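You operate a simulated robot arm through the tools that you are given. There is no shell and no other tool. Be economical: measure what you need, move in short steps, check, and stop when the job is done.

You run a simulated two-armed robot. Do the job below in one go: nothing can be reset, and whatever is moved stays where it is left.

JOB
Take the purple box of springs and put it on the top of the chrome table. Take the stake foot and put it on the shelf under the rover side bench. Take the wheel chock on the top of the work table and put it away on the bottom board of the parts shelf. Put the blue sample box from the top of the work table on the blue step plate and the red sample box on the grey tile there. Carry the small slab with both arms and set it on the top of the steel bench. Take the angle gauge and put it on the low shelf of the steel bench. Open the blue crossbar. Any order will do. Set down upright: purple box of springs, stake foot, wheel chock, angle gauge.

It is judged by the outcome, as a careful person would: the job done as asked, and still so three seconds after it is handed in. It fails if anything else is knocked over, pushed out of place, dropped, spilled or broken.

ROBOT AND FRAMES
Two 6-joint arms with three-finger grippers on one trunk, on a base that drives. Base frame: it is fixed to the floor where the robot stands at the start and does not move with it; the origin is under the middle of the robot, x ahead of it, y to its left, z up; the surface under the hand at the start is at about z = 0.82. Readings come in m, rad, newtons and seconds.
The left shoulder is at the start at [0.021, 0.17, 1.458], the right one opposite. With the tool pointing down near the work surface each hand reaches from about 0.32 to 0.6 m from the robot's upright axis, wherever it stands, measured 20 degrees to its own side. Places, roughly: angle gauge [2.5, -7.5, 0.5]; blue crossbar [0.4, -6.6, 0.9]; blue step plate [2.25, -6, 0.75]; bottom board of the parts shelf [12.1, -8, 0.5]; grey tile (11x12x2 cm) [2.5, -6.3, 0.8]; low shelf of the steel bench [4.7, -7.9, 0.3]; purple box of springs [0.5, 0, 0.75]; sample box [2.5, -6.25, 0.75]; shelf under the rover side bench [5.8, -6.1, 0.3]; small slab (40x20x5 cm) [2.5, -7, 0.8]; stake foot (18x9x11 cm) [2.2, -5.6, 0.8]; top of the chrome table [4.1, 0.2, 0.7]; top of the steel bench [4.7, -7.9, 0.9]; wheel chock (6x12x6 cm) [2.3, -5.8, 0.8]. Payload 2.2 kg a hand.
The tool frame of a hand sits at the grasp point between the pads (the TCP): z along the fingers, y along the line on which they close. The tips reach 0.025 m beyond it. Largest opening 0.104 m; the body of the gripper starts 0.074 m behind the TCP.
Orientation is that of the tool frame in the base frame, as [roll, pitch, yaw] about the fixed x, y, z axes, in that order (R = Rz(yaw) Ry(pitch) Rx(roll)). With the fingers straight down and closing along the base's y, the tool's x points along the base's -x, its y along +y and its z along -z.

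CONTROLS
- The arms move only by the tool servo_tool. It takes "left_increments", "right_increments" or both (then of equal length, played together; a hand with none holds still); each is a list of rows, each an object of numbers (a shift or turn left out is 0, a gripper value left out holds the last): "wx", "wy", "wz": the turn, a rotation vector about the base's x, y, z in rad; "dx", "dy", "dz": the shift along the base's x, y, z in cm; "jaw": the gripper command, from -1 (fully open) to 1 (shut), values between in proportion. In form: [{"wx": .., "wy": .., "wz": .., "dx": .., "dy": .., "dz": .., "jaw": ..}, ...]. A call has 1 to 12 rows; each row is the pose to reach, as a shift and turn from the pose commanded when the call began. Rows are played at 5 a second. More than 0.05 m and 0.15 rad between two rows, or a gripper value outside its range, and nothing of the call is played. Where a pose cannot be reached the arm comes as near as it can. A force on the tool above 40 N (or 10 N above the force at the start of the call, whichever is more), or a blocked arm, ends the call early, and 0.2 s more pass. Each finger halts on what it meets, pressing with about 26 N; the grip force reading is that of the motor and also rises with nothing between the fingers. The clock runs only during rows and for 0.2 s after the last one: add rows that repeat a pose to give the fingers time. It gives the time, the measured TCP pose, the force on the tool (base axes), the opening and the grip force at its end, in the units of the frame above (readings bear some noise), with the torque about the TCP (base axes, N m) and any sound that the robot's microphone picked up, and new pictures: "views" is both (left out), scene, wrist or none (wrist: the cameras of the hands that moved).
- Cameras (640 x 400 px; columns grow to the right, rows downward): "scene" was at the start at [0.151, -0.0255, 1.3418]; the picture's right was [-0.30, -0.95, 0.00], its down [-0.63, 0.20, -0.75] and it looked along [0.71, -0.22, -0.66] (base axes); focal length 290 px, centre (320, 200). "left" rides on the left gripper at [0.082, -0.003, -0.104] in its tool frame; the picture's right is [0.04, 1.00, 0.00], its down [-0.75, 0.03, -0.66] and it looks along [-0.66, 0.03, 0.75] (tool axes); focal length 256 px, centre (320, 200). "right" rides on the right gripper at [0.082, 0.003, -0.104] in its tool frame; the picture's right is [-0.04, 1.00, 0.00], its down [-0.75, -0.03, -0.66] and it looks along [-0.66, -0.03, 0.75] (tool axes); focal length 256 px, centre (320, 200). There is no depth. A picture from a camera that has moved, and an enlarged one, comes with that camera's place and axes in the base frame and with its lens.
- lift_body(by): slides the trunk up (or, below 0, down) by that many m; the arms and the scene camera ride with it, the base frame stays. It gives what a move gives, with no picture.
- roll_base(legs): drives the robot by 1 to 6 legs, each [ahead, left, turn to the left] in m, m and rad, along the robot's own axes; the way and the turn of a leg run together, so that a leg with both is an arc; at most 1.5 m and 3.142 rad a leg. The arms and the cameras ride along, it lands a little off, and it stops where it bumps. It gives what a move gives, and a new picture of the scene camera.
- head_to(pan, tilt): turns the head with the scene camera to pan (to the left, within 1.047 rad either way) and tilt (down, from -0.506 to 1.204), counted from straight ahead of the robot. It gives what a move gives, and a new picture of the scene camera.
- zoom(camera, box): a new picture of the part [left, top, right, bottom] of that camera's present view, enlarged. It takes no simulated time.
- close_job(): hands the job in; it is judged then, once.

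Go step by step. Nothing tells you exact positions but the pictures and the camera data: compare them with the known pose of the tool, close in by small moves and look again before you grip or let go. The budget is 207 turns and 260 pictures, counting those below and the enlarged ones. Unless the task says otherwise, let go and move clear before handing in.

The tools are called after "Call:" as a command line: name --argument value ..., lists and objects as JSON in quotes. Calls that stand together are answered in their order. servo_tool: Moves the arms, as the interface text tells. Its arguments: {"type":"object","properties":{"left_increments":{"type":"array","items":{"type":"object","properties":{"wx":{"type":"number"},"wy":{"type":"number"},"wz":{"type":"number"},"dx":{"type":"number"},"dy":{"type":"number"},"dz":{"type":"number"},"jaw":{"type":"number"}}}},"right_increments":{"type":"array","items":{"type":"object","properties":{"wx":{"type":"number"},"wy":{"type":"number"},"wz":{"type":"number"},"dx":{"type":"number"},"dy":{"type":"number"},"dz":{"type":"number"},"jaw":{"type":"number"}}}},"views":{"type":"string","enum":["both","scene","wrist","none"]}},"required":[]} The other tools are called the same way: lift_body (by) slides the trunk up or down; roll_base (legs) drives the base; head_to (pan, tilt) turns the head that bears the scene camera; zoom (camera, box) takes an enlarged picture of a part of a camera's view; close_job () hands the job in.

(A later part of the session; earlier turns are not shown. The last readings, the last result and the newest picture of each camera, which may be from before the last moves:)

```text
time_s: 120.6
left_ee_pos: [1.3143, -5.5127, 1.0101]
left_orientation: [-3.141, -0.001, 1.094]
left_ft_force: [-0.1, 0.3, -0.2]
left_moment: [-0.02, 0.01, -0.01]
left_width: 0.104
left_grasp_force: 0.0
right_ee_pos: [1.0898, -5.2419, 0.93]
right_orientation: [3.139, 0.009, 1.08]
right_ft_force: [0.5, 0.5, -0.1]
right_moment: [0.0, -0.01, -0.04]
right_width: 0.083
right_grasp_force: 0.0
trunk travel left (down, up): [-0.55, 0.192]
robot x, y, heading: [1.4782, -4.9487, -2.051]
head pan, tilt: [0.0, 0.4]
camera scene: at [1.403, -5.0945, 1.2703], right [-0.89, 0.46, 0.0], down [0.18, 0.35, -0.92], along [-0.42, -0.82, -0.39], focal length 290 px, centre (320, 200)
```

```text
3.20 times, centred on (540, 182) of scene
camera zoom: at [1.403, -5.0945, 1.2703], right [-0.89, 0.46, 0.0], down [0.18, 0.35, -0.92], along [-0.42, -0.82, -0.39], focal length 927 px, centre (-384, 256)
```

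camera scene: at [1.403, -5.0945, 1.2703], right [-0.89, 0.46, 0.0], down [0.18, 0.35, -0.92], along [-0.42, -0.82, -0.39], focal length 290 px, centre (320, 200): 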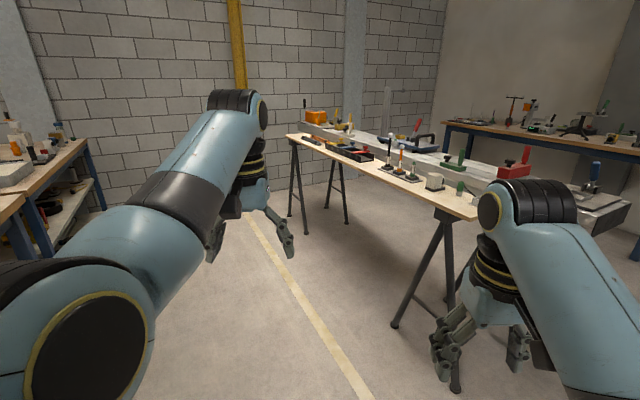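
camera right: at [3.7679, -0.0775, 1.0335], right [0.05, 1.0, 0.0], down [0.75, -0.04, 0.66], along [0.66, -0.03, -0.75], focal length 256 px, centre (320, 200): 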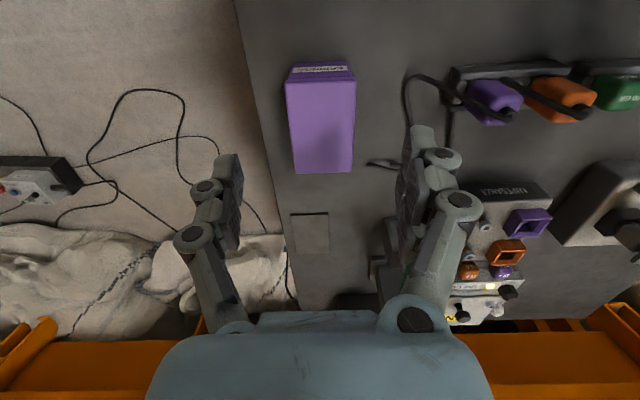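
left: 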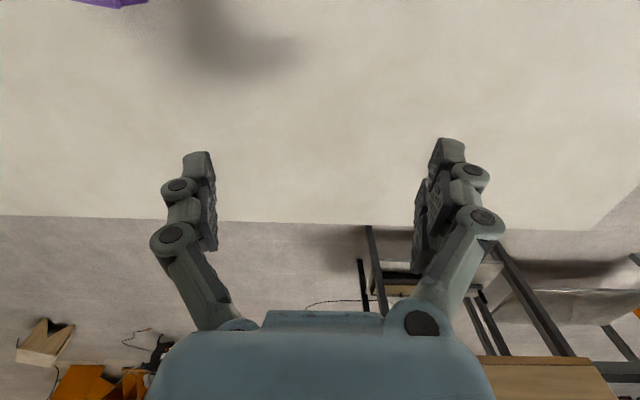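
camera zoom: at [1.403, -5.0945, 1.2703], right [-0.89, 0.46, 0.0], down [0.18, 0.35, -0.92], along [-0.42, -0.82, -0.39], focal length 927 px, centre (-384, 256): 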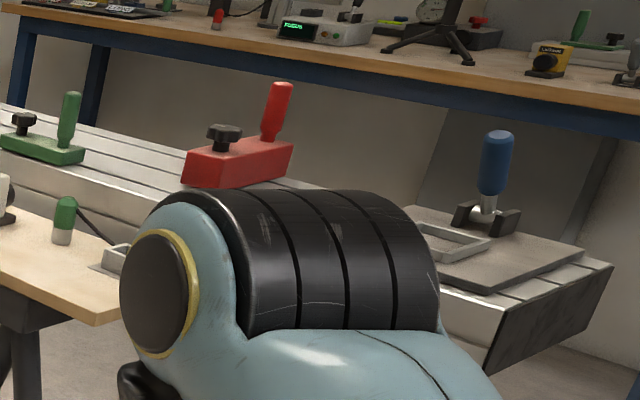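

The blue crossbar is the middle bar with blue knob on the black tray on the trestle bench. Raise the trunk and drive in front of it.

Call:
lift_body --by 0.17

Call:
roll_base --legs '[[0, 0, 0.35], [1.5, 0, 0], [0, 0, -1.44]]'

Call:
head_to --pan 0 --tilt 0.65

```text
time_s: 122.5
left_ee_pos: [1.3154, -5.5131, 1.18]
left_orientation: [3.141, 0.0, 1.093]
left_ft_force: [-0.2, -0.7, 0.3]
left_moment: [0.0, -0.03, 0.03]
left_width: 0.1039
left_grasp_force: 0.1
right_ee_pos: [1.0901, -5.2408, 1.0984]
right_orientation: [3.14, 0.008, 1.078]
right_ft_force: [0.1, -0.4, -0.2]
right_moment: [0.03, 0.0, 0.01]
right_width: 0.0834
right_grasp_force: 0.0
trunk travel left (down, up): [-0.72, 0.022]
robot x, y, heading: [1.4798, -4.9484, -2.05]
head pan, tilt: [0.0, 0.4]
```

```text
time_s: 134.6
left_ee_pos: [0.7143, -6.5735, 1.1788]
left_orientation: [3.141, 0.0, 0.012]
left_ft_force: [-0.1, 0.3, 0.0]
left_moment: [-0.04, -0.02, -0.03]
left_width: 0.104
left_grasp_force: 0.0
right_ee_pos: [0.8509, -6.2478, 1.0991]
right_orientation: [3.14, 0.012, -0.005]
right_ft_force: [-0.7, 0.2, 0.2]
right_moment: [0.02, -0.05, -0.03]
right_width: 0.0835
right_grasp_force: 0.0
trunk travel left (down, up): [-0.72, 0.022]
robot x, y, heading: [1.2899, -6.4559, -3.13]
head pan, tilt: [0.0, 0.4]
camera scene: at [1.1283, -6.4559, 1.441], right [-0.01, 1.0, 0.0], down [0.39, 0.0, -0.92], along [-0.92, -0.01, -0.39], focal length 290 px, centre (320, 200)
```

scene: 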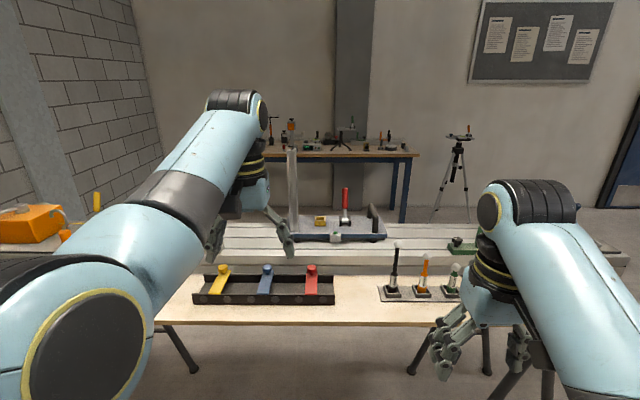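

```text
time_s: 135.4
left_ee_pos: [0.7154, -6.574, 1.179]
left_orientation: [-3.141, 0.0, 0.011]
left_ft_force: [-0.6, 0.0, 0.0]
left_moment: [-0.02, 0.01, 0.0]
left_width: 0.1041
left_grasp_force: 0.0
right_ee_pos: [0.8514, -6.2455, 1.0987]
right_orientation: [3.139, 0.011, -0.004]
right_ft_force: [-0.3, -0.1, 0.7]
right_moment: [0.0, -0.03, -0.02]
right_width: 0.0831
right_grasp_force: 0.0
trunk travel left (down, up): [-0.72, 0.022]
robot x, y, heading: [1.2917, -6.4547, -3.133]
head pan, tilt: [0.0, 0.649]
camera scene: at [1.1342, -6.456, 1.4185], right [-0.01, 1.0, 0.0], down [0.6, 0.01, -0.8], along [-0.8, -0.01, -0.6], focal length 290 px, centre (320, 200)
```

scene: 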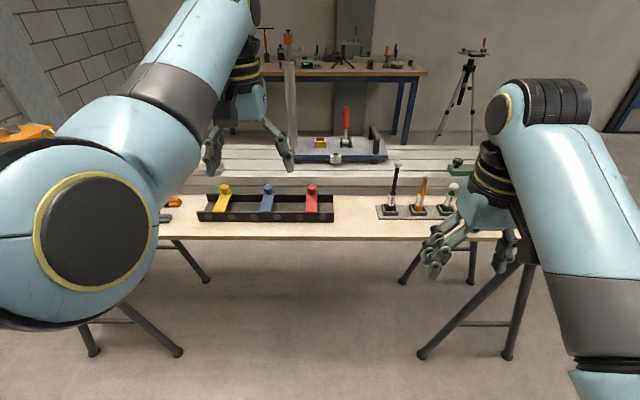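

Call:
zoom --camera "scene" --box '[190, 165, 350, 240]'

```text
4.00 times, centred on (270, 202) of scene
camera zoom: at [1.1342, -6.456, 1.4185], right [-0.01, 1.0, 0.0], down [0.6, 0.01, -0.8], along [-0.8, -0.01, -0.6], focal length 1159 px, centre (520, 190)
```

zoom: 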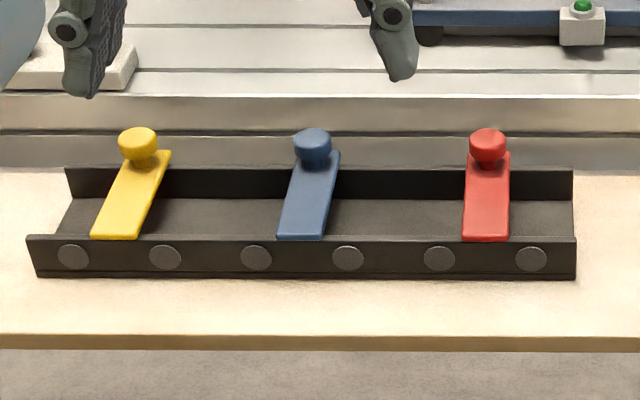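

Call:
roll_base --legs '[[0.36, 0.0, -0.009]]'

Call:
servo_tool --left_increments '[{"dx": 2, "dy": -2, "dz": -2}, {"dx": 4, "dy": -4, "dz": -5}, {"dx": 6, "dy": -4.6, "dz": -9}, {"dx": 6, "dy": -4.6, "dz": -13}, {"dx": 6, "dy": -4.6, "dz": -14}]' --views "both"

```text
time_s: 137.7
left_ee_pos: [0.3521, -6.5692, 1.1778]
left_orientation: [-3.141, 0.001, 0.0]
left_ft_force: [-0.5, -0.5, 0.1]
left_moment: [0.0, 0.0, -0.06]
left_width: 0.1039
left_grasp_force: 0.0
right_ee_pos: [0.4917, -6.2447, 1.1001]
right_orientation: [3.141, 0.01, -0.015]
right_ft_force: [-0.4, 0.0, -0.6]
right_moment: [-0.02, -0.01, -0.01]
right_width: 0.0831
right_grasp_force: 0.1
trunk travel left (down, up): [-0.72, 0.022]
robot x, y, heading: [0.9295, -6.4574, 3.142]
head pan, tilt: [0.0, 0.649]
camera scene: at [0.7724, -6.4559, 1.4184], right [0.0, 1.0, 0.0], down [0.61, 0.0, -0.8], along [-0.8, 0.0, -0.61], focal length 290 px, centre (320, 200)
```

scene: 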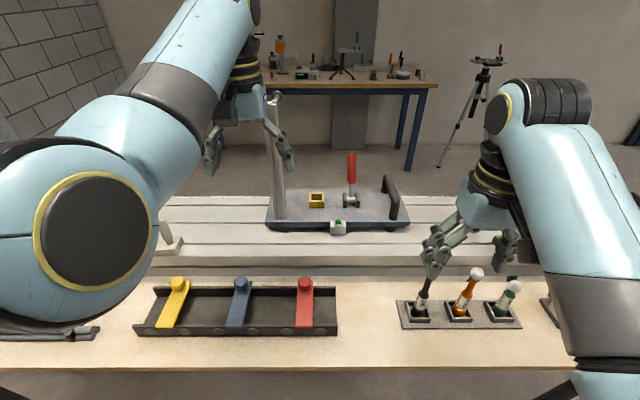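

```text
time_s: 138.9
left_ee_pos: [0.4129, -6.6156, 1.0397]
left_orientation: [-3.142, 0.0, 0.0]
left_ft_force: [0.0, -0.7, -0.7]
left_moment: [-0.01, 0.01, -0.02]
left_width: 0.1039
left_grasp_force: 0.1
right_ee_pos: [0.4922, -6.2452, 1.0982]
right_orientation: [3.14, 0.009, -0.015]
right_ft_force: [0.1, -0.2, -1.8]
right_moment: [-0.01, 0.01, 0.01]
right_width: 0.0833
right_grasp_force: 0.0
trunk travel left (down, up): [-0.72, 0.022]
robot x, y, heading: [0.9298, -6.4572, 3.143]
head pan, tilt: [0.0, 0.649]
camera scene: at [0.7729, -6.4559, 1.4185], right [0.0, 1.0, 0.0], down [0.6, 0.0, -0.8], along [-0.8, 0.0, -0.6], focal length 290 px, centre (320, 200)
camera left: at [0.4951, -6.6115, 1.1432], right [0.04, -1.0, 0.0], down [-0.75, -0.03, 0.66], along [-0.66, -0.03, -0.75], focal length 256 px, centre (320, 200)
```

scene: 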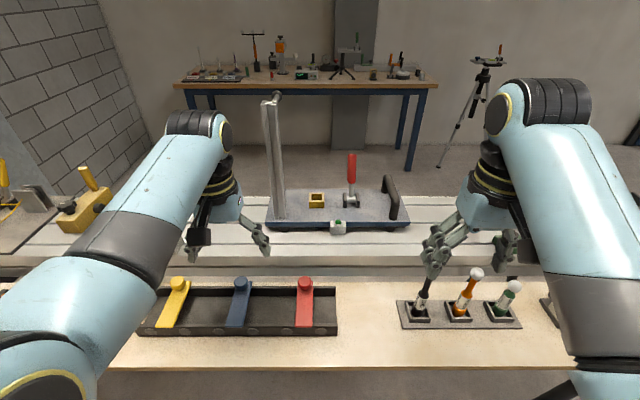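
left: 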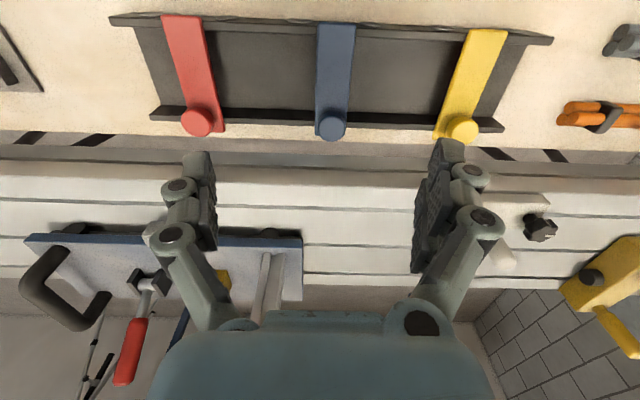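

Call:
zoom --camera "left" --box '[280, 5, 400, 155]'

Call:
zoom --camera "scene" --box '[200, 270, 280, 340]'

```text
2.67 times, centred on (340, 80) of left
camera zoom: at [0.4951, -6.6115, 1.1432], right [0.04, -1.0, 0.0], down [-0.75, -0.03, 0.66], along [-0.66, -0.03, -0.75], focal length 683 px, centre (267, 520)
```

zoom: 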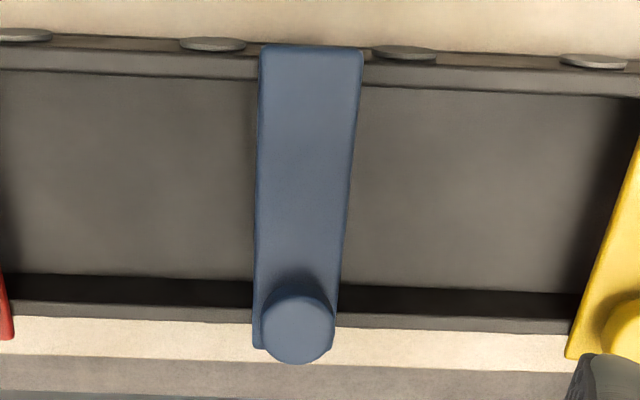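

```text
5.71 times, centred on (240, 305) of scene
camera zoom: at [0.7729, -6.4559, 1.4185], right [0.0, 1.0, 0.0], down [0.6, 0.0, -0.8], along [-0.8, 0.0, -0.6], focal length 1655 px, centre (777, -400)
```

zoom: 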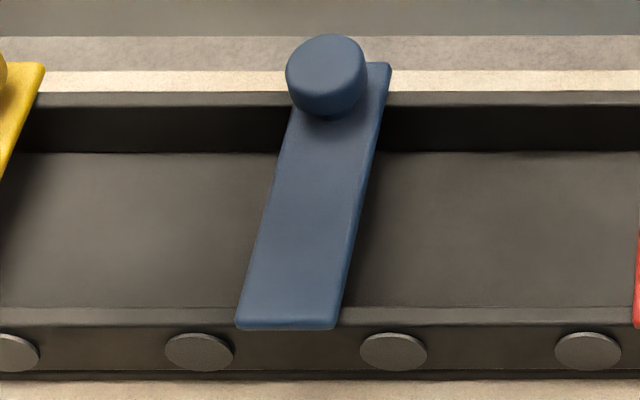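

Call:
servo_tool --left_increments '[{"dx": -2.2, "dy": -0.7, "dz": -3, "jaw": -0.5}, {"dx": -4.5, "dy": -1.5, "dz": -6, "jaw": -0.5}, {"dx": -4.5, "dy": -1.5, "dz": -9, "jaw": -0.5}, {"dx": -4.5, "dy": -1.5, "dz": -10, "jaw": -0.5}]' --views "both"

```text
time_s: 139.9
left_ee_pos: [0.3658, -6.6309, 0.9395]
left_orientation: [-3.139, 0.002, 0.0]
left_ft_force: [0.4, -0.6, -0.1]
left_moment: [-0.02, -0.02, 0.01]
left_width: 0.078
left_grasp_force: 0.0
right_ee_pos: [0.4902, -6.2436, 1.0987]
right_orientation: [3.139, 0.008, -0.015]
right_ft_force: [0.4, 0.2, -0.2]
right_moment: [-0.01, 0.0, -0.01]
right_width: 0.0833
right_grasp_force: 0.2
trunk travel left (down, up): [-0.72, 0.022]
robot x, y, heading: [0.9331, -6.4586, 3.141]
head pan, tilt: [0.0, 0.649]
camera scene: at [0.7722, -6.456, 1.4184], right [0.0, 1.0, 0.0], down [0.61, 0.0, -0.8], along [-0.8, 0.0, -0.61], focal length 290 px, centre (320, 200)
camera left: at [0.449, -6.6271, 1.0434], right [0.04, -1.0, 0.0], down [-0.75, -0.03, 0.66], along [-0.66, -0.03, -0.75], focal length 256 px, centre (320, 200)
```

scene: 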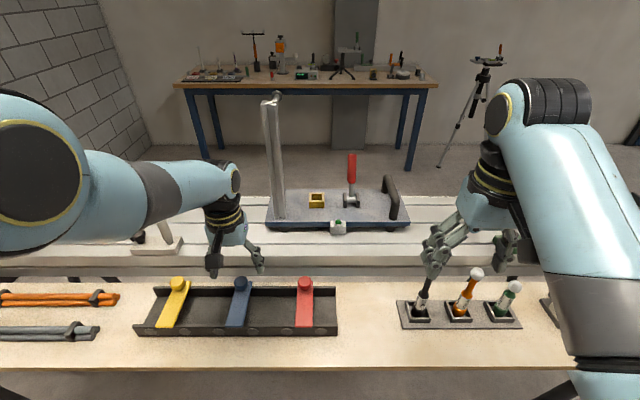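
left: 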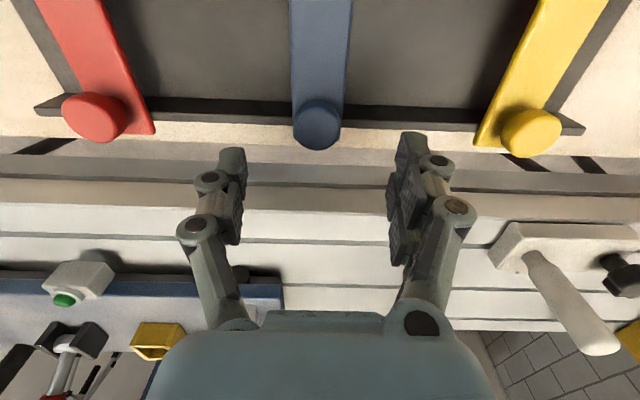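

Call:
servo_tool --left_increments '[{"dx": 1.1, "dz": -2}, {"dx": 1.1, "dz": -4}, {"dx": 1.1, "dz": -5.2}, {"dx": 1.1, "dz": -5.2}]' --views "both"

```text
time_s: 140.9
left_ee_pos: [0.3933, -6.6335, 0.9044]
left_orientation: [-3.141, 0.0, 0.001]
left_ft_force: [-0.1, 0.8, 0.5]
left_moment: [-0.03, -0.01, 0.03]
left_width: 0.0777
left_grasp_force: 0.1
left hand out of reach, approached as far as the arm can: row 1, 2, 3, 4
right_ee_pos: [0.4918, -6.2447, 1.0999]
right_orientation: [3.141, 0.009, -0.014]
right_ft_force: [0.3, 0.7, -0.5]
right_moment: [-0.02, -0.02, 0.02]
right_width: 0.0833
right_grasp_force: 0.0
trunk travel left (down, up): [-0.72, 0.022]
robot x, y, heading: [0.9293, -6.4533, 3.144]
head pan, tilt: [0.0, 0.649]
camera scene: at [0.7727, -6.456, 1.4185], right [0.0, 1.0, 0.0], down [0.6, 0.0, -0.8], along [-0.8, 0.0, -0.6], focal length 290 px, centre (320, 200)
camera left: at [0.4761, -6.6301, 1.0075], right [0.04, -1.0, 0.0], down [-0.75, -0.03, 0.66], along [-0.66, -0.03, -0.75], focal length 256 px, centre (320, 200)
```

scene: 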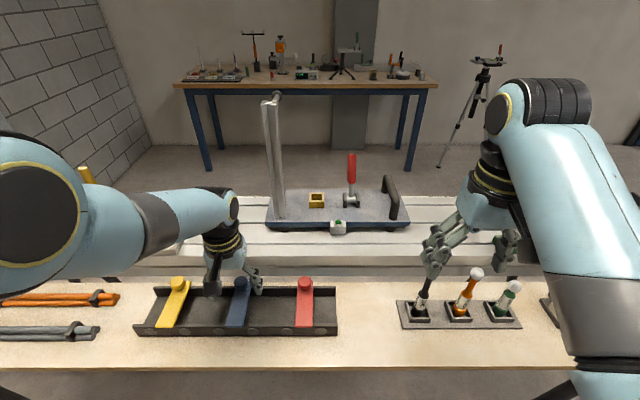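
left: 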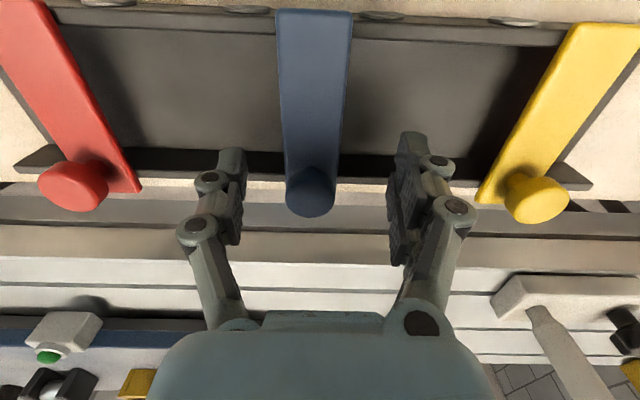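

Arm is at its reach limit; raise the hand, lower the trunk 7 cm, then retry.

Call:
servo_tool --left_increments '[{"dz": 4}, {"dz": 6, "dx": -1.5, "dy": 0.4}]' --views "none"

Call:
lift_body --by -0.07

Call:
servo_tool --left_increments '[{"dz": -0.3}]' --views "both"

```text
time_s: 141.5
left_ee_pos: [0.3793, -6.6301, 0.9633]
left_orientation: [3.141, -0.002, -0.001]
left_ft_force: [-0.2, 0.4, -0.2]
left_moment: [-0.03, 0.0, -0.02]
left_width: 0.0779
left_grasp_force: 0.1
right_ee_pos: [0.4893, -6.2441, 1.0973]
right_orientation: [3.14, 0.009, -0.015]
right_ft_force: [0.3, -0.6, 0.2]
right_moment: [0.03, -0.03, 0.01]
right_width: 0.0832
right_grasp_force: 0.1
trunk travel left (down, up): [-0.72, 0.022]
robot x, y, heading: [0.932, -6.4578, 3.143]
head pan, tilt: [0.0, 0.649]
```

```text
time_s: 142.6
left_ee_pos: [0.38, -6.6305, 0.8934]
left_orientation: [3.14, -0.001, 0.001]
left_ft_force: [-0.5, -0.3, 0.7]
left_moment: [-0.03, 0.0, 0.01]
left_width: 0.0781
left_grasp_force: 0.1
right_ee_pos: [0.4913, -6.2447, 1.0295]
right_orientation: [3.14, 0.012, -0.013]
right_ft_force: [0.1, 0.5, -0.6]
right_moment: [0.0, 0.01, 0.03]
right_width: 0.0833
right_grasp_force: 0.1
trunk travel left (down, up): [-0.65, 0.092]
robot x, y, heading: [0.9337, -6.4562, 3.14]
head pan, tilt: [0.0, 0.649]
```

```text
time_s: 143.0
left_ee_pos: [0.3792, -6.6287, 0.8902]
left_orientation: [3.141, -0.002, -0.001]
left_ft_force: [-0.5, 0.0, 0.4]
left_moment: [0.0, 0.0, 0.0]
left_width: 0.0777
left_grasp_force: 0.0
right_ee_pos: [0.4915, -6.244, 1.0288]
right_orientation: [3.14, 0.01, -0.014]
right_ft_force: [-1.1, -0.2, 0.3]
right_moment: [0.0, 0.02, -0.05]
right_width: 0.0833
right_grasp_force: 0.0
trunk travel left (down, up): [-0.65, 0.092]
robot x, y, heading: [0.929, -6.4564, 3.141]
head pan, tilt: [0.0, 0.649]
camera scene: at [0.7724, -6.456, 1.3483], right [0.0, 1.0, 0.0], down [0.6, 0.0, -0.8], along [-0.8, 0.0, -0.6], focal length 290 px, centre (320, 200)
camera left: at [0.4616, -6.6263, 0.9944], right [0.04, -1.0, 0.0], down [-0.75, -0.03, 0.66], along [-0.66, -0.03, -0.76], focal length 256 px, centre (320, 200)
```

scene: 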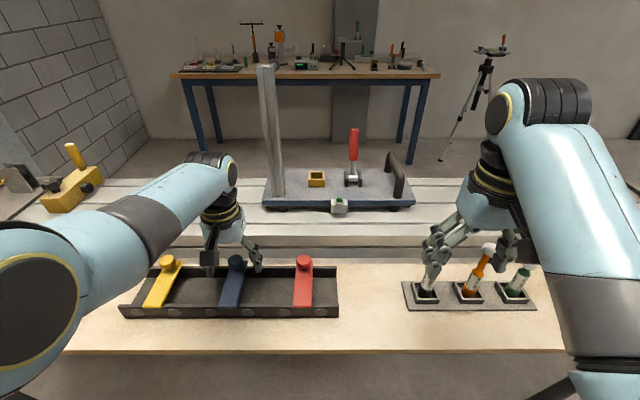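
left: 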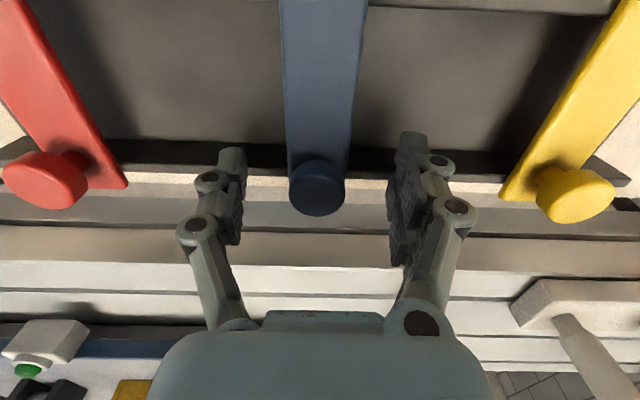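

Call:
servo_tool --left_increments '[{"dz": -0.8}, {"dz": -0.8, "jaw": 0.2}, {"dz": -0.8, "jaw": 0.8}, {"dz": -0.8, "jaw": 0.8}, {"dz": -0.8, "jaw": 0.8}]' --views "wrist"

```text
time_s: 144.2
left_ee_pos: [0.3795, -6.6276, 0.8846]
left_orientation: [-3.14, 0.002, 0.0]
left_ft_force: [-1.5, 3.5, 11.7]
left_moment: [0.07, -0.32, 0.22]
left_width: 0.0361
left_grasp_force: 44.6
right_ee_pos: [0.4922, -6.2428, 1.0294]
right_orientation: [3.14, 0.009, -0.016]
right_ft_force: [-0.3, 0.4, 0.1]
right_moment: [0.0, 0.02, 0.03]
right_width: 0.0833
right_grasp_force: 0.0
trunk travel left (down, up): [-0.65, 0.092]
robot x, y, heading: [0.9286, -6.4567, 3.136]
head pan, tilt: [0.0, 0.649]
camera left: at [0.4615, -6.6251, 0.9874], right [0.04, -1.0, 0.0], down [-0.75, -0.03, 0.66], along [-0.66, -0.02, -0.75], focal length 256 px, centre (320, 200)
```

left: 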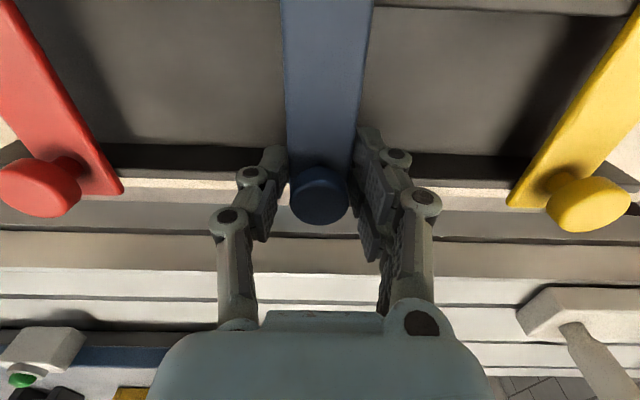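

Gripped on the bar's free end. Test lifting along an arc about the near-side hinge.

Call:
servo_tool --left_increments '[{"dx": 0.2, "dz": 0.45, "wy": 0.05}, {"dx": 0.4, "dz": 0.85, "wy": 0.1}, {"dx": 0.6, "dz": 1.25, "wy": 0.15}, {"dx": 0.87, "dz": 1.62, "wy": 0.2}, {"dx": 0.87, "dz": 1.62, "wy": 0.2}]' --views "both"

```text
time_s: 145.4
left_ee_pos: [0.3847, -6.6282, 0.9019]
left_orientation: [3.141, 0.203, -0.001]
left_ft_force: [-20.6, 7.0, 11.7]
left_moment: [0.25, -0.27, 0.13]
left_width: 0.0359
left_grasp_force: 45.1
right_ee_pos: [0.4911, -6.2435, 1.0283]
right_orientation: [3.14, 0.009, -0.014]
right_ft_force: [0.2, 0.3, -0.3]
right_moment: [-0.02, -0.02, 0.01]
right_width: 0.0832
right_grasp_force: 0.1
trunk travel left (down, up): [-0.65, 0.092]
robot x, y, heading: [0.9306, -6.4605, 3.143]
head pan, tilt: [0.0, 0.649]
camera scene: at [0.7709, -6.4547, 1.3482], right [0.0, 1.0, 0.0], down [0.61, 0.0, -0.8], along [-0.8, 0.0, -0.61], focal length 290 px, centre (320, 200)
camera left: at [0.4867, -6.6251, 0.9852], right [0.04, -1.0, -0.01], down [-0.6, -0.03, 0.8], along [-0.8, -0.03, -0.61], focal length 256 px, centre (320, 200)
```

scene: 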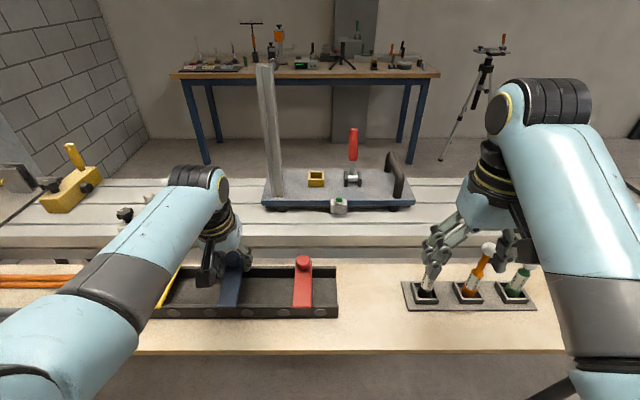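
left: 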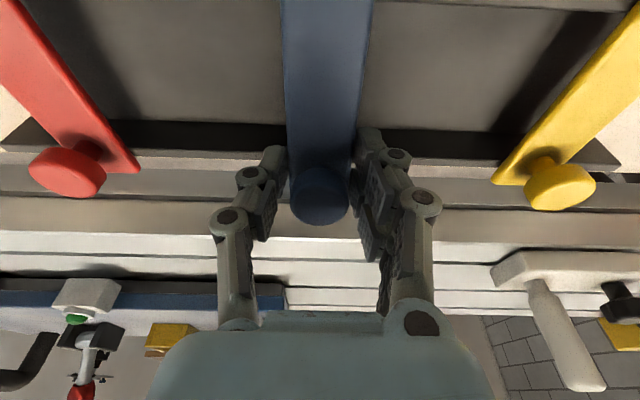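

The bar rotates with the hand; the hinge is at the near side. I correct the arc and continue.

Call:
servo_tool --left_increments '[{"dx": -0.5, "dz": 0.09, "wy": 0.0}, {"dx": -0.28, "dz": 0.7, "wy": 0.07}, {"dx": -0.07, "dz": 1.31, "wy": 0.15}, {"dx": 0.25, "dz": 1.9, "wy": 0.22}, {"dx": 0.58, "dz": 2.45, "wy": 0.3}, {"dx": 0.58, "dz": 2.45, "wy": 0.3}]' --views "none"

```text
time_s: 146.8
left_ee_pos: [0.3984, -6.6296, 0.9213]
left_orientation: [3.141, 0.492, 0.0]
left_ft_force: [20.4, 10.6, -9.0]
left_moment: [0.29, -0.63, 0.11]
left_width: 0.0359
left_grasp_force: 45.2
right_ee_pos: [0.4936, -6.2435, 1.0283]
right_orientation: [-3.141, 0.011, -0.013]
right_ft_force: [0.4, 0.0, -0.3]
right_moment: [-0.02, -0.01, 0.02]
right_width: 0.0833
right_grasp_force: 0.1
trunk travel left (down, up): [-0.65, 0.092]
robot x, y, heading: [0.9297, -6.4566, 3.141]
head pan, tilt: [0.0, 0.649]
```

Call:
servo_tool --left_increments '[{"dx": 0.44, "dz": -0.26, "wy": 0.0}, {"dx": 0.88, "dz": 0.2, "wy": 0.075}, {"dx": 1.35, "dz": 0.64, "wy": 0.15}, {"dx": 1.86, "dz": 1.05, "wy": 0.225}, {"dx": 2.39, "dz": 1.41, "wy": 0.3}, {"dx": 2.39, "dz": 1.41, "wy": 0.3}]' --views "both"

```text
time_s: 148.2
left_ee_pos: [0.4181, -6.6295, 0.9394]
left_orientation: [3.137, 0.801, -0.007]
left_ft_force: [15.3, 24.4, -1.7]
left_moment: [0.72, -1.11, -0.45]
left_width: 0.0357
left_grasp_force: 45.5
right_ee_pos: [0.4946, -6.2414, 1.0292]
right_orientation: [3.138, 0.009, -0.015]
right_ft_force: [-0.3, 0.5, 0.6]
right_moment: [-0.01, -0.01, 0.05]
right_width: 0.0833
right_grasp_force: 0.1
trunk travel left (down, up): [-0.65, 0.092]
robot x, y, heading: [0.9298, -6.4557, 3.142]
head pan, tilt: [0.0, 0.649]
camera scene: at [0.7745, -6.4526, 1.3485], right [0.0, 1.0, 0.0], down [0.6, 0.0, -0.8], along [-0.8, 0.0, -0.6], focal length 290 px, centre (320, 200)
camera left: at [0.5509, -6.6251, 0.952], right [0.03, -1.0, -0.02], down [-0.05, -0.03, 1.0], along [-1.0, -0.02, -0.05], focal length 256 px, centre (320, 200)
```

scene: 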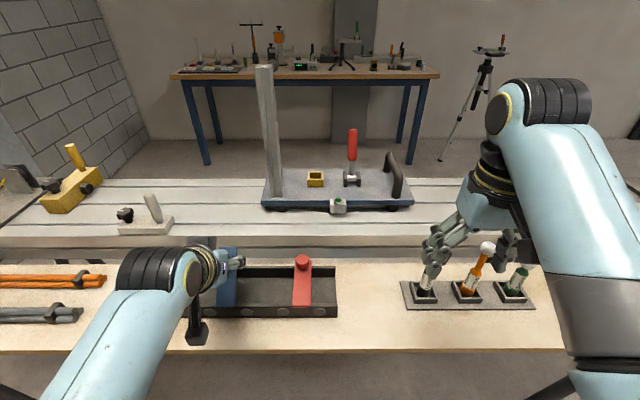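
left: 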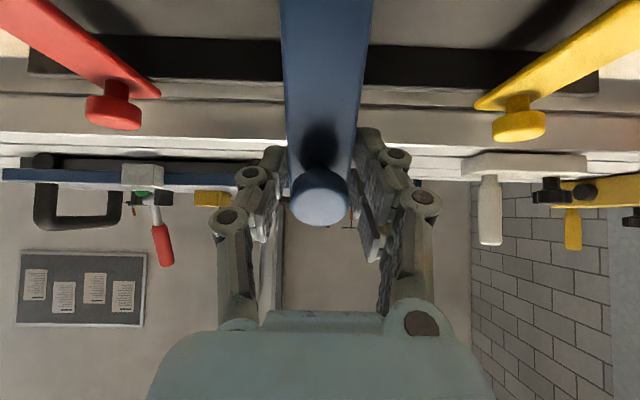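

Call:
servo_tool --left_increments '[{"dx": 0.55, "dy": 0.2, "dz": 0.3, "wy": 0.075}, {"dx": 1.13, "dy": 0.2, "dz": 0.6, "wy": 0.15}, {"dx": 1.73, "dy": 0.2, "dz": 0.83, "wy": 0.225}, {"dx": 2.35, "dy": 0.2, "dz": 1.03, "wy": 0.3}, {"dx": 2.98, "dy": 0.2, "dz": 1.16, "wy": 0.375}, {"dx": 3.62, "dy": 0.2, "dz": 1.26, "wy": 0.45}]' --views "both"

```text
time_s: 148.5
left_ee_pos: [0.4194, -6.6294, 0.939]
left_orientation: [-3.139, 0.818, -0.002]
left_ft_force: [4.3, 14.4, 6.2]
left_moment: [0.56, -0.54, -0.28]
left_width: 0.0357
left_grasp_force: 45.3
right_ee_pos: [0.4933, -6.2417, 1.0298]
right_orientation: [3.14, 0.013, -0.016]
right_ft_force: [-0.6, 0.8, -0.3]
right_moment: [0.03, 0.0, 0.01]
right_width: 0.0835
right_grasp_force: 0.0
trunk travel left (down, up): [-0.65, 0.092]
robot x, y, heading: [0.9306, -6.4548, 3.139]
head pan, tilt: [0.0, 0.649]
stopped in row 1 (left hand): the force on the tool passed its limit at 42 N (the readings are from after the stop); the commanded pose is now the measured one
camera scene: at [0.7741, -6.454, 1.3487], right [0.0, 1.0, 0.0], down [0.6, 0.0, -0.8], along [-0.8, 0.0, -0.6], focal length 290 px, centre (320, 200)
camera left: at [0.5513, -6.6255, 0.9498], right [0.02, -1.0, -0.03], down [-0.04, -0.03, 1.0], along [-1.0, -0.02, -0.04], focal length 256 px, centre (320, 200)
```

scene: 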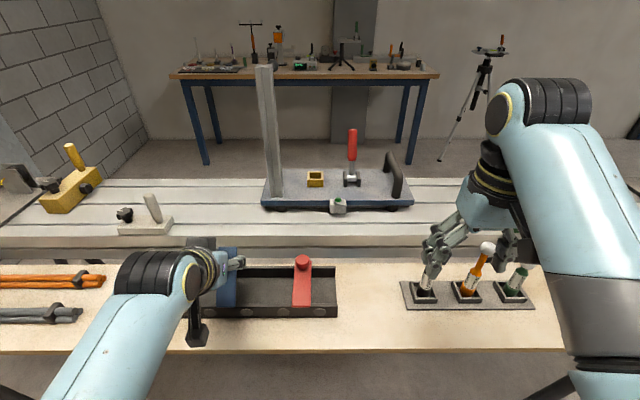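
left: 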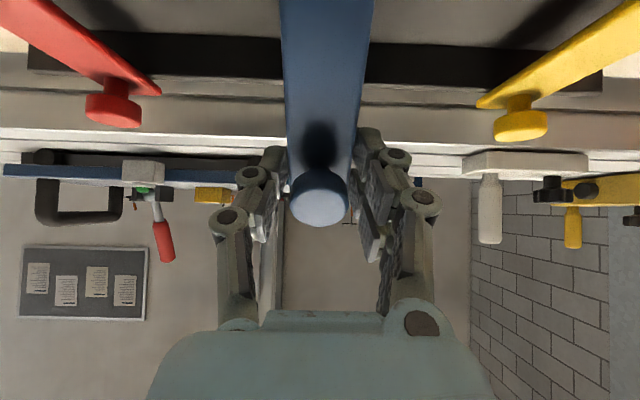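

Call:
servo_tool --left_increments '[{"dx": 0.2, "dz": 0.14, "wy": 0.03}, {"dx": 0.42, "dz": 0.26, "wy": 0.06}, {"dx": 0.65, "dz": 0.36, "wy": 0.09}, {"dx": 0.88, "dz": 0.45, "wy": 0.12}]' --views "none"

```text
time_s: 149.5
left_ee_pos: [0.4293, -6.6281, 0.9431]
left_orientation: [3.13, 0.938, -0.011]
left_ft_force: [11.9, 30.2, 0.9]
left_moment: [0.78, -1.03, -0.44]
left_width: 0.0361
left_grasp_force: 44.8
right_ee_pos: [0.4925, -6.2412, 1.0287]
right_orientation: [3.136, 0.011, -0.016]
right_ft_force: [0.1, -0.9, 0.4]
right_moment: [0.03, 0.02, -0.03]
right_width: 0.0835
right_grasp_force: 0.1
trunk travel left (down, up): [-0.65, 0.092]
robot x, y, heading: [0.9321, -6.4566, 3.14]
head pan, tilt: [0.0, 0.649]
```

Call:
servo_tool --left_increments '[{"dy": 0.15}, {"dy": 0.3}]' --views "none"

```text
time_s: 150.1
left_ee_pos: [0.4286, -6.6285, 0.942]
left_orientation: [3.119, 0.941, -0.019]
left_ft_force: [8.3, 35.4, 5.7]
left_moment: [1.36, -0.81, -0.25]
left_width: 0.0362
left_grasp_force: 44.9
right_ee_pos: [0.4938, -6.2399, 1.0287]
right_orientation: [3.136, 0.011, -0.016]
right_ft_force: [0.2, -0.1, -0.2]
right_moment: [-0.02, 0.02, -0.01]
right_width: 0.0831
right_grasp_force: 0.0
trunk travel left (down, up): [-0.65, 0.092]
robot x, y, heading: [0.9305, -6.4549, 3.141]
head pan, tilt: [0.0, 0.649]
```

Call:
servo_tool --left_increments '[{"dy": -0.3}, {"dy": -0.5}]' --views "none"

```text
time_s: 150.7
left_ee_pos: [0.4277, -6.6286, 0.9439]
left_orientation: [3.138, 0.94, -0.006]
left_ft_force: [2.4, 31.2, 1.1]
left_moment: [0.4, -0.32, -0.53]
left_width: 0.036
left_grasp_force: 44.8
right_ee_pos: [0.4927, -6.2411, 1.0279]
right_orientation: [3.137, 0.01, -0.015]
right_ft_force: [-0.2, 0.6, 0.2]
right_moment: [-0.01, -0.04, -0.04]
right_width: 0.083
right_grasp_force: 0.1
trunk travel left (down, up): [-0.65, 0.092]
robot x, y, heading: [0.9305, -6.4536, 3.139]
head pan, tilt: [0.0, 0.649]
```

Call:
servo_tool --left_increments '[{"dx": 0.32, "dz": 0.13, "wy": 0.04}, {"dx": 0.64, "dz": 0.25, "wy": 0.08}, {"dx": 0.96, "dz": 0.36, "wy": 0.12}, {"dx": 1.29, "dz": 0.46, "wy": 0.16}, {"dx": 1.6, "dz": 0.53, "wy": 0.2}, {"dx": 1.93, "dz": 0.6, "wy": 0.235}, {"dx": 2.25, "dz": 0.65, "wy": 0.27}, {"dx": 2.56, "dz": 0.69, "wy": 0.31}]' --views "both"

```text
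time_s: 152.3
left_ee_pos: [0.4516, -6.6293, 0.95]
left_orientation: [-3.136, 1.211, 0.002]
left_ft_force: [5.2, 18.8, 6.1]
left_moment: [0.44, -0.54, -0.33]
left_width: 0.0361
left_grasp_force: 45.2
right_ee_pos: [0.4943, -6.2404, 1.0297]
right_orientation: [3.138, 0.011, -0.017]
right_ft_force: [0.1, -0.9, 0.2]
right_moment: [0.0, 0.0, 0.0]
right_width: 0.0831
right_grasp_force: 0.1
trunk travel left (down, up): [-0.65, 0.092]
robot x, y, heading: [0.9314, -6.4555, 3.138]
head pan, tilt: [0.0, 0.649]
stopped in row 8 (left hand): the force on the tool passed its limit at 42 N (the readings are from after the stop); the commanded pose is now the measured one
camera scene: at [0.7747, -6.4532, 1.3486], right [0.0, 1.0, 0.0], down [0.6, 0.0, -0.8], along [-0.8, 0.0, -0.6], focal length 290 px, centre (320, 200)
camera left: at [0.5765, -6.6252, 0.9102], right [0.01, -1.0, -0.04], down [0.35, -0.03, 0.94], along [-0.94, -0.02, 0.35], focal length 256 px, centre (320, 200)
```

scene: 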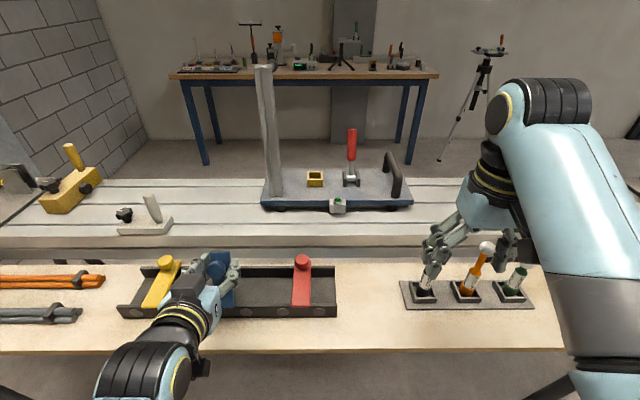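
left: 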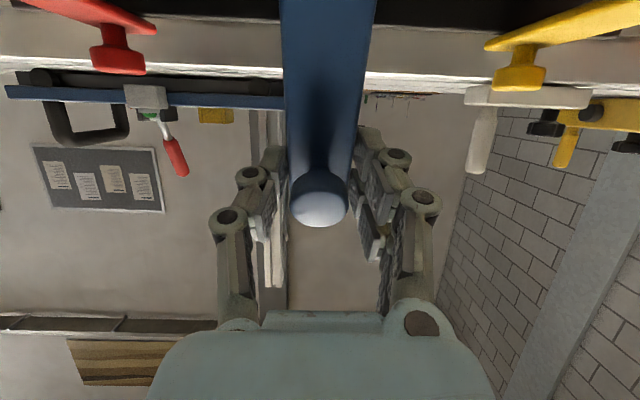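

Call:
servo_tool --left_increments '[{"dx": 0.4, "dz": 0.04, "wy": 0.05}, {"dx": 0.8, "dz": 0.07, "wy": 0.095}, {"dx": 1.2, "dz": 0.09, "wy": 0.14}, {"dx": 1.62, "dz": 0.1, "wy": 0.19}, {"dx": 2.0, "dz": 0.06, "wy": 0.235}, {"dx": 2.36, "dz": 0.0, "wy": 0.28}, {"dx": 2.72, "dz": -0.04, "wy": 0.32}, {"dx": 3.08, "dz": -0.09, "wy": 0.36}]' --views "scene"

```text
time_s: 154.1
left_ee_pos: [0.4803, -6.6298, 0.9505]
left_orientation: [0.999, 1.564, -2.141]
left_ft_force: [2.4, 32.1, 18.6]
left_moment: [0.36, 0.02, -0.77]
left_width: 0.0358
left_grasp_force: 44.9
right_ee_pos: [0.4934, -6.2399, 1.0298]
right_orientation: [3.136, 0.012, -0.016]
right_ft_force: [-0.6, 0.9, 0.1]
right_moment: [-0.01, 0.01, -0.01]
right_width: 0.0833
right_grasp_force: 0.2
trunk travel left (down, up): [-0.65, 0.092]
robot x, y, heading: [0.9324, -6.4553, 3.145]
head pan, tilt: [0.0, 0.649]
camera scene: at [0.7747, -6.4505, 1.3486], right [0.0, 1.0, 0.0], down [0.6, 0.0, -0.8], along [-0.8, 0.0, -0.6], focal length 290 px, centre (320, 200)
```

scene: 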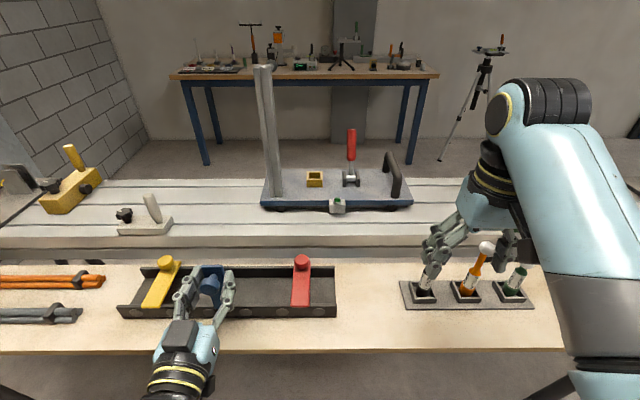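

Call:
servo_tool --left_increments '[{"dx": 0.4, "dz": -0.1, "wy": 0.05}, {"dx": 0.8, "dz": -0.22, "wy": 0.1}, {"dx": 1.2, "dz": -0.36, "wy": 0.15}, {"dx": 1.47, "dz": -0.46, "wy": 0.18}, {"dx": 1.85, "dz": -0.63, "wy": 0.23}]' --views "both"

```text
time_s: 155.3
left_ee_pos: [0.4997, -6.6289, 0.9437]
left_orientation: [0.033, 1.334, -3.113]
left_ft_force: [8.1, 28.4, 26.3]
left_moment: [0.38, 0.24, -0.82]
left_width: 0.0359
left_grasp_force: 45.2
right_ee_pos: [0.4932, -6.2407, 1.0294]
right_orientation: [3.138, 0.011, -0.016]
right_ft_force: [-0.5, 0.0, -0.1]
right_moment: [0.01, 0.0, -0.02]
right_width: 0.0831
right_grasp_force: 0.0
trunk travel left (down, up): [-0.65, 0.092]
robot x, y, heading: [0.9288, -6.4562, 3.142]
head pan, tilt: [0.0, 0.649]
camera scene: at [0.7758, -6.4508, 1.3488], right [0.0, 1.0, 0.0], down [0.6, 0.0, -0.8], along [-0.8, 0.0, -0.6], focal length 290 px, centre (320, 200)
camera left: at [0.5828, -6.6259, 0.8408], right [-0.01, -1.0, -0.03], down [0.81, -0.03, 0.58], along [-0.58, -0.02, 0.81], focal length 256 px, centre (320, 200)
```

scene: 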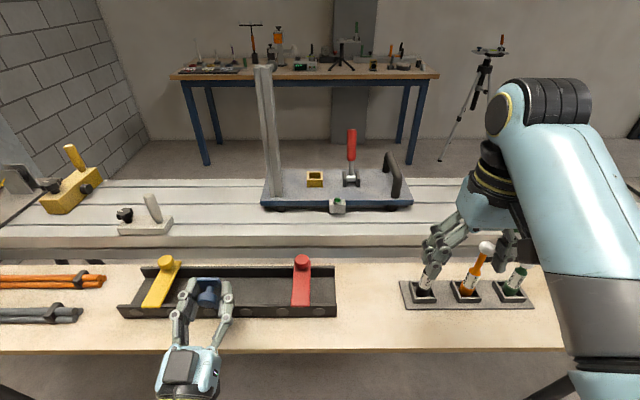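
left: 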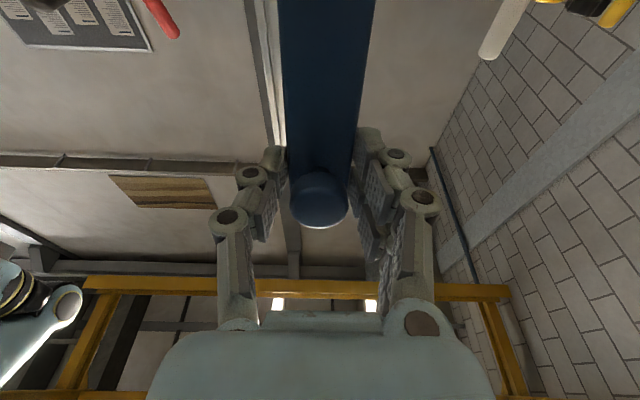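

Bar is past vertical (~104°). Release it and back the fingers off slightly.

Call:
servo_tool --left_increments '[{"jaw": 0.0}, {"jaw": -0.6}, {"jaw": -1}, {"jaw": -1}, {"jaw": -1}]' --views "wrist"

```text
time_s: 156.5
left_ee_pos: [0.4983, -6.6329, 0.9418]
left_orientation: [0.009, 1.343, -3.135]
left_ft_force: [-0.1, -0.1, 0.6]
left_moment: [0.01, 0.01, 0.0]
left_width: 0.1037
left_grasp_force: 0.1
right_ee_pos: [0.4933, -6.2442, 1.0294]
right_orientation: [3.14, 0.008, -0.015]
right_ft_force: [1.2, -0.5, -0.5]
right_moment: [0.0, 0.0, -0.02]
right_width: 0.0834
right_grasp_force: 0.0
trunk travel left (down, up): [-0.65, 0.092]
robot x, y, heading: [0.932, -6.4575, 3.137]
head pan, tilt: [0.0, 0.649]
camera left: at [0.5817, -6.6291, 0.8384], right [-0.01, -1.0, -0.04], down [0.81, -0.03, 0.59], along [-0.59, -0.02, 0.81], focal length 256 px, centre (320, 200)
```

left: 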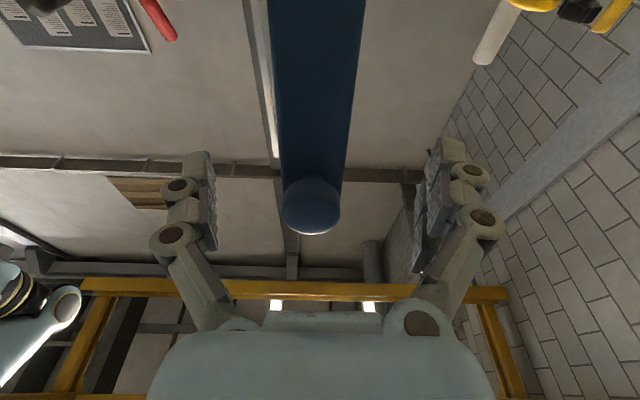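

The bar holds. I'll regrip and feel whether it opens further to its stop.

Call:
servo_tool --left_increments '[{"jaw": 0.2}, {"jaw": 0.8}, {"jaw": 0.8}, {"jaw": 0.8}, {"dx": 0.35, "dz": -0.2, "wy": 0.05}, {"dx": 0.72, "dz": -0.45, "wy": 0.1}, {"dx": 1.07, "dz": -0.68, "wy": 0.15}, {"dx": 1.42, "dz": -0.92, "wy": 0.2}, {"dx": 1.77, "dz": -1.16, "wy": 0.25}, {"dx": 2.06, "dz": -1.39, "wy": 0.29}]' --views "scene"

```text
time_s: 158.6
left_ee_pos: [0.5105, -6.6296, 0.9324]
left_orientation: [0.01, 1.086, 3.141]
left_ft_force: [-19.8, 10.8, -8.4]
left_moment: [-0.51, -0.46, -0.13]
left_width: 0.0359
left_grasp_force: 45.1
left hand out of reach, approached as far as the arm can: row 10
right_ee_pos: [0.4909, -6.2427, 1.029]
right_orientation: [3.141, 0.01, -0.015]
right_ft_force: [-0.8, -0.9, -0.2]
right_moment: [0.02, 0.01, 0.01]
right_width: 0.0835
right_grasp_force: 0.1
trunk travel left (down, up): [-0.65, 0.092]
robot x, y, heading: [0.9307, -6.4542, 3.134]
head pan, tilt: [0.0, 0.649]
stopped in row 10 (left hand): the force on the tool passed its limit at 43 N (the readings are from after the stop); the commanded pose is now the measured one
camera scene: at [0.7704, -6.4552, 1.3478], right [0.0, 1.0, 0.0], down [0.61, 0.0, -0.8], along [-0.8, 0.0, -0.61], focal length 290 px, centre (320, 200)
```

scene: 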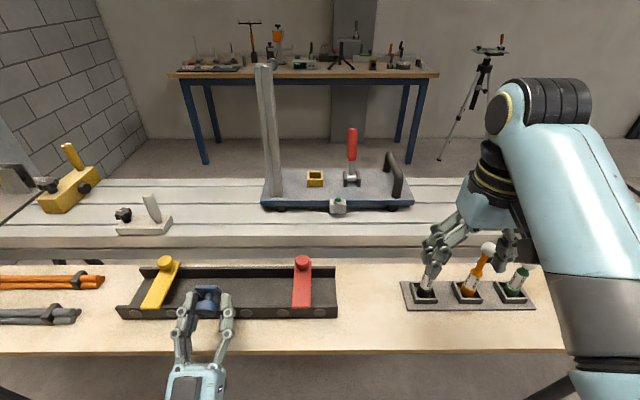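

At its stop (~110°). Release and back the base away, then restore the hand.

Call:
servo_tool --left_increments '[{"jaw": 0.0}, {"jaw": -1}, {"jaw": -1}, {"jaw": -1}]' --views "none"

Call:
roll_base --legs '[[-0.3, 0, 0]]'

```text
time_s: 159.6
left_ee_pos: [0.5157, -6.631, 0.9332]
left_orientation: [0.009, 1.081, -3.137]
left_ft_force: [-0.3, -0.2, -0.2]
left_moment: [-0.01, -0.02, 0.0]
left_width: 0.104
left_grasp_force: 0.0
right_ee_pos: [0.4922, -6.2422, 1.0293]
right_orientation: [3.14, 0.011, -0.015]
right_ft_force: [0.4, -0.6, 0.0]
right_moment: [-0.01, -0.01, 0.01]
right_width: 0.0832
right_grasp_force: 0.1
trunk travel left (down, up): [-0.65, 0.092]
robot x, y, heading: [0.933, -6.4539, 3.141]
head pan, tilt: [0.0, 0.649]
```

```text
time_s: 161.7
left_ee_pos: [0.8176, -6.6321, 0.933]
left_orientation: [0.009, 1.081, -3.139]
left_ft_force: [-0.4, -0.9, 0.6]
left_moment: [-0.01, -0.01, -0.01]
left_width: 0.104
left_grasp_force: 0.0
right_ee_pos: [0.7951, -6.2432, 1.0295]
right_orientation: [3.141, 0.01, -0.016]
right_ft_force: [-0.1, -0.2, 0.1]
right_moment: [-0.03, 0.03, 0.0]
right_width: 0.0833
right_grasp_force: 0.1
trunk travel left (down, up): [-0.65, 0.092]
robot x, y, heading: [1.2344, -6.4583, 3.135]
head pan, tilt: [0.0, 0.649]
camera scene: at [1.0757, -6.4561, 1.3485], right [0.0, 1.0, 0.0], down [0.6, 0.0, -0.8], along [-0.8, 0.0, -0.6], focal length 290 px, centre (320, 200)
```

scene: 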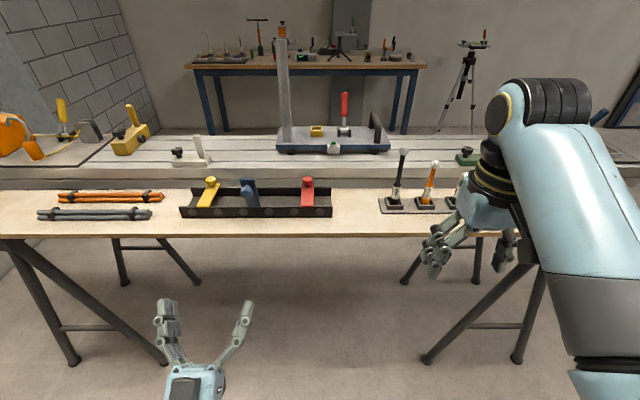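

The blue crossbar is open and stays. Restore the left hand to tool-down.

Call:
servo_tool --left_increments '[{"wy": -0.15, "dx": 0, "dz": 1}, {"wy": -0.3, "dx": -1, "dz": 2}, {"wy": -0.45, "dx": -2, "dz": 3}, {"wy": -0.6, "dx": -3, "dz": 4}, {"wy": -0.75, "dx": -4, "dz": 5}, {"wy": -0.9, "dx": -5, "dz": 6}, {"wy": -1.05, "dx": -6, "dz": 7}, {"wy": -1.2, "dx": -7, "dz": 8}, {"wy": -1.35, "dx": -8, "dz": 9}, {"wy": -1.5, "dx": -8, "dz": 10}, {"wy": -1.65, "dx": -8, "dz": 11}, {"wy": -1.8, "dx": -8, "dz": 12}]' --views "none"

Call:
servo_tool --left_increments '[{"wy": -0.13}, {"wy": -0.26}]' --views "none"

```text
time_s: 164.3
left_ee_pos: [0.7444, -6.6479, 1.0417]
left_orientation: [3.113, 0.237, -0.001]
left_ft_force: [0.0, -0.6, -0.7]
left_moment: [-0.02, 0.0, 0.02]
left_width: 0.1039
left_grasp_force: 0.0
left hand out of reach, approached as far as the arm can: row 5
right_ee_pos: [0.7931, -6.2442, 1.03]
right_orientation: [3.139, 0.009, -0.016]
right_ft_force: [0.3, -0.3, -0.5]
right_moment: [-0.01, -0.01, 0.02]
right_width: 0.083
right_grasp_force: 0.1
trunk travel left (down, up): [-0.65, 0.092]
robot x, y, heading: [1.2309, -6.4557, 3.135]
head pan, tilt: [0.0, 0.649]
```

```text
time_s: 164.9
left_ee_pos: [0.7375, -6.6308, 1.0542]
left_orientation: [-3.135, -0.003, 0.0]
left_ft_force: [-0.3, 0.4, -0.8]
left_moment: [0.0, 0.01, 0.0]
left_width: 0.1042
left_grasp_force: 0.1
right_ee_pos: [0.794, -6.2441, 1.029]
right_orientation: [-3.141, 0.009, -0.014]
right_ft_force: [-0.5, 0.4, 0.6]
right_moment: [-0.01, -0.02, 0.01]
right_width: 0.0833
right_grasp_force: 0.1
trunk travel left (down, up): [-0.65, 0.092]
robot x, y, heading: [1.2325, -6.4577, 3.133]
head pan, tilt: [0.0, 0.649]
```

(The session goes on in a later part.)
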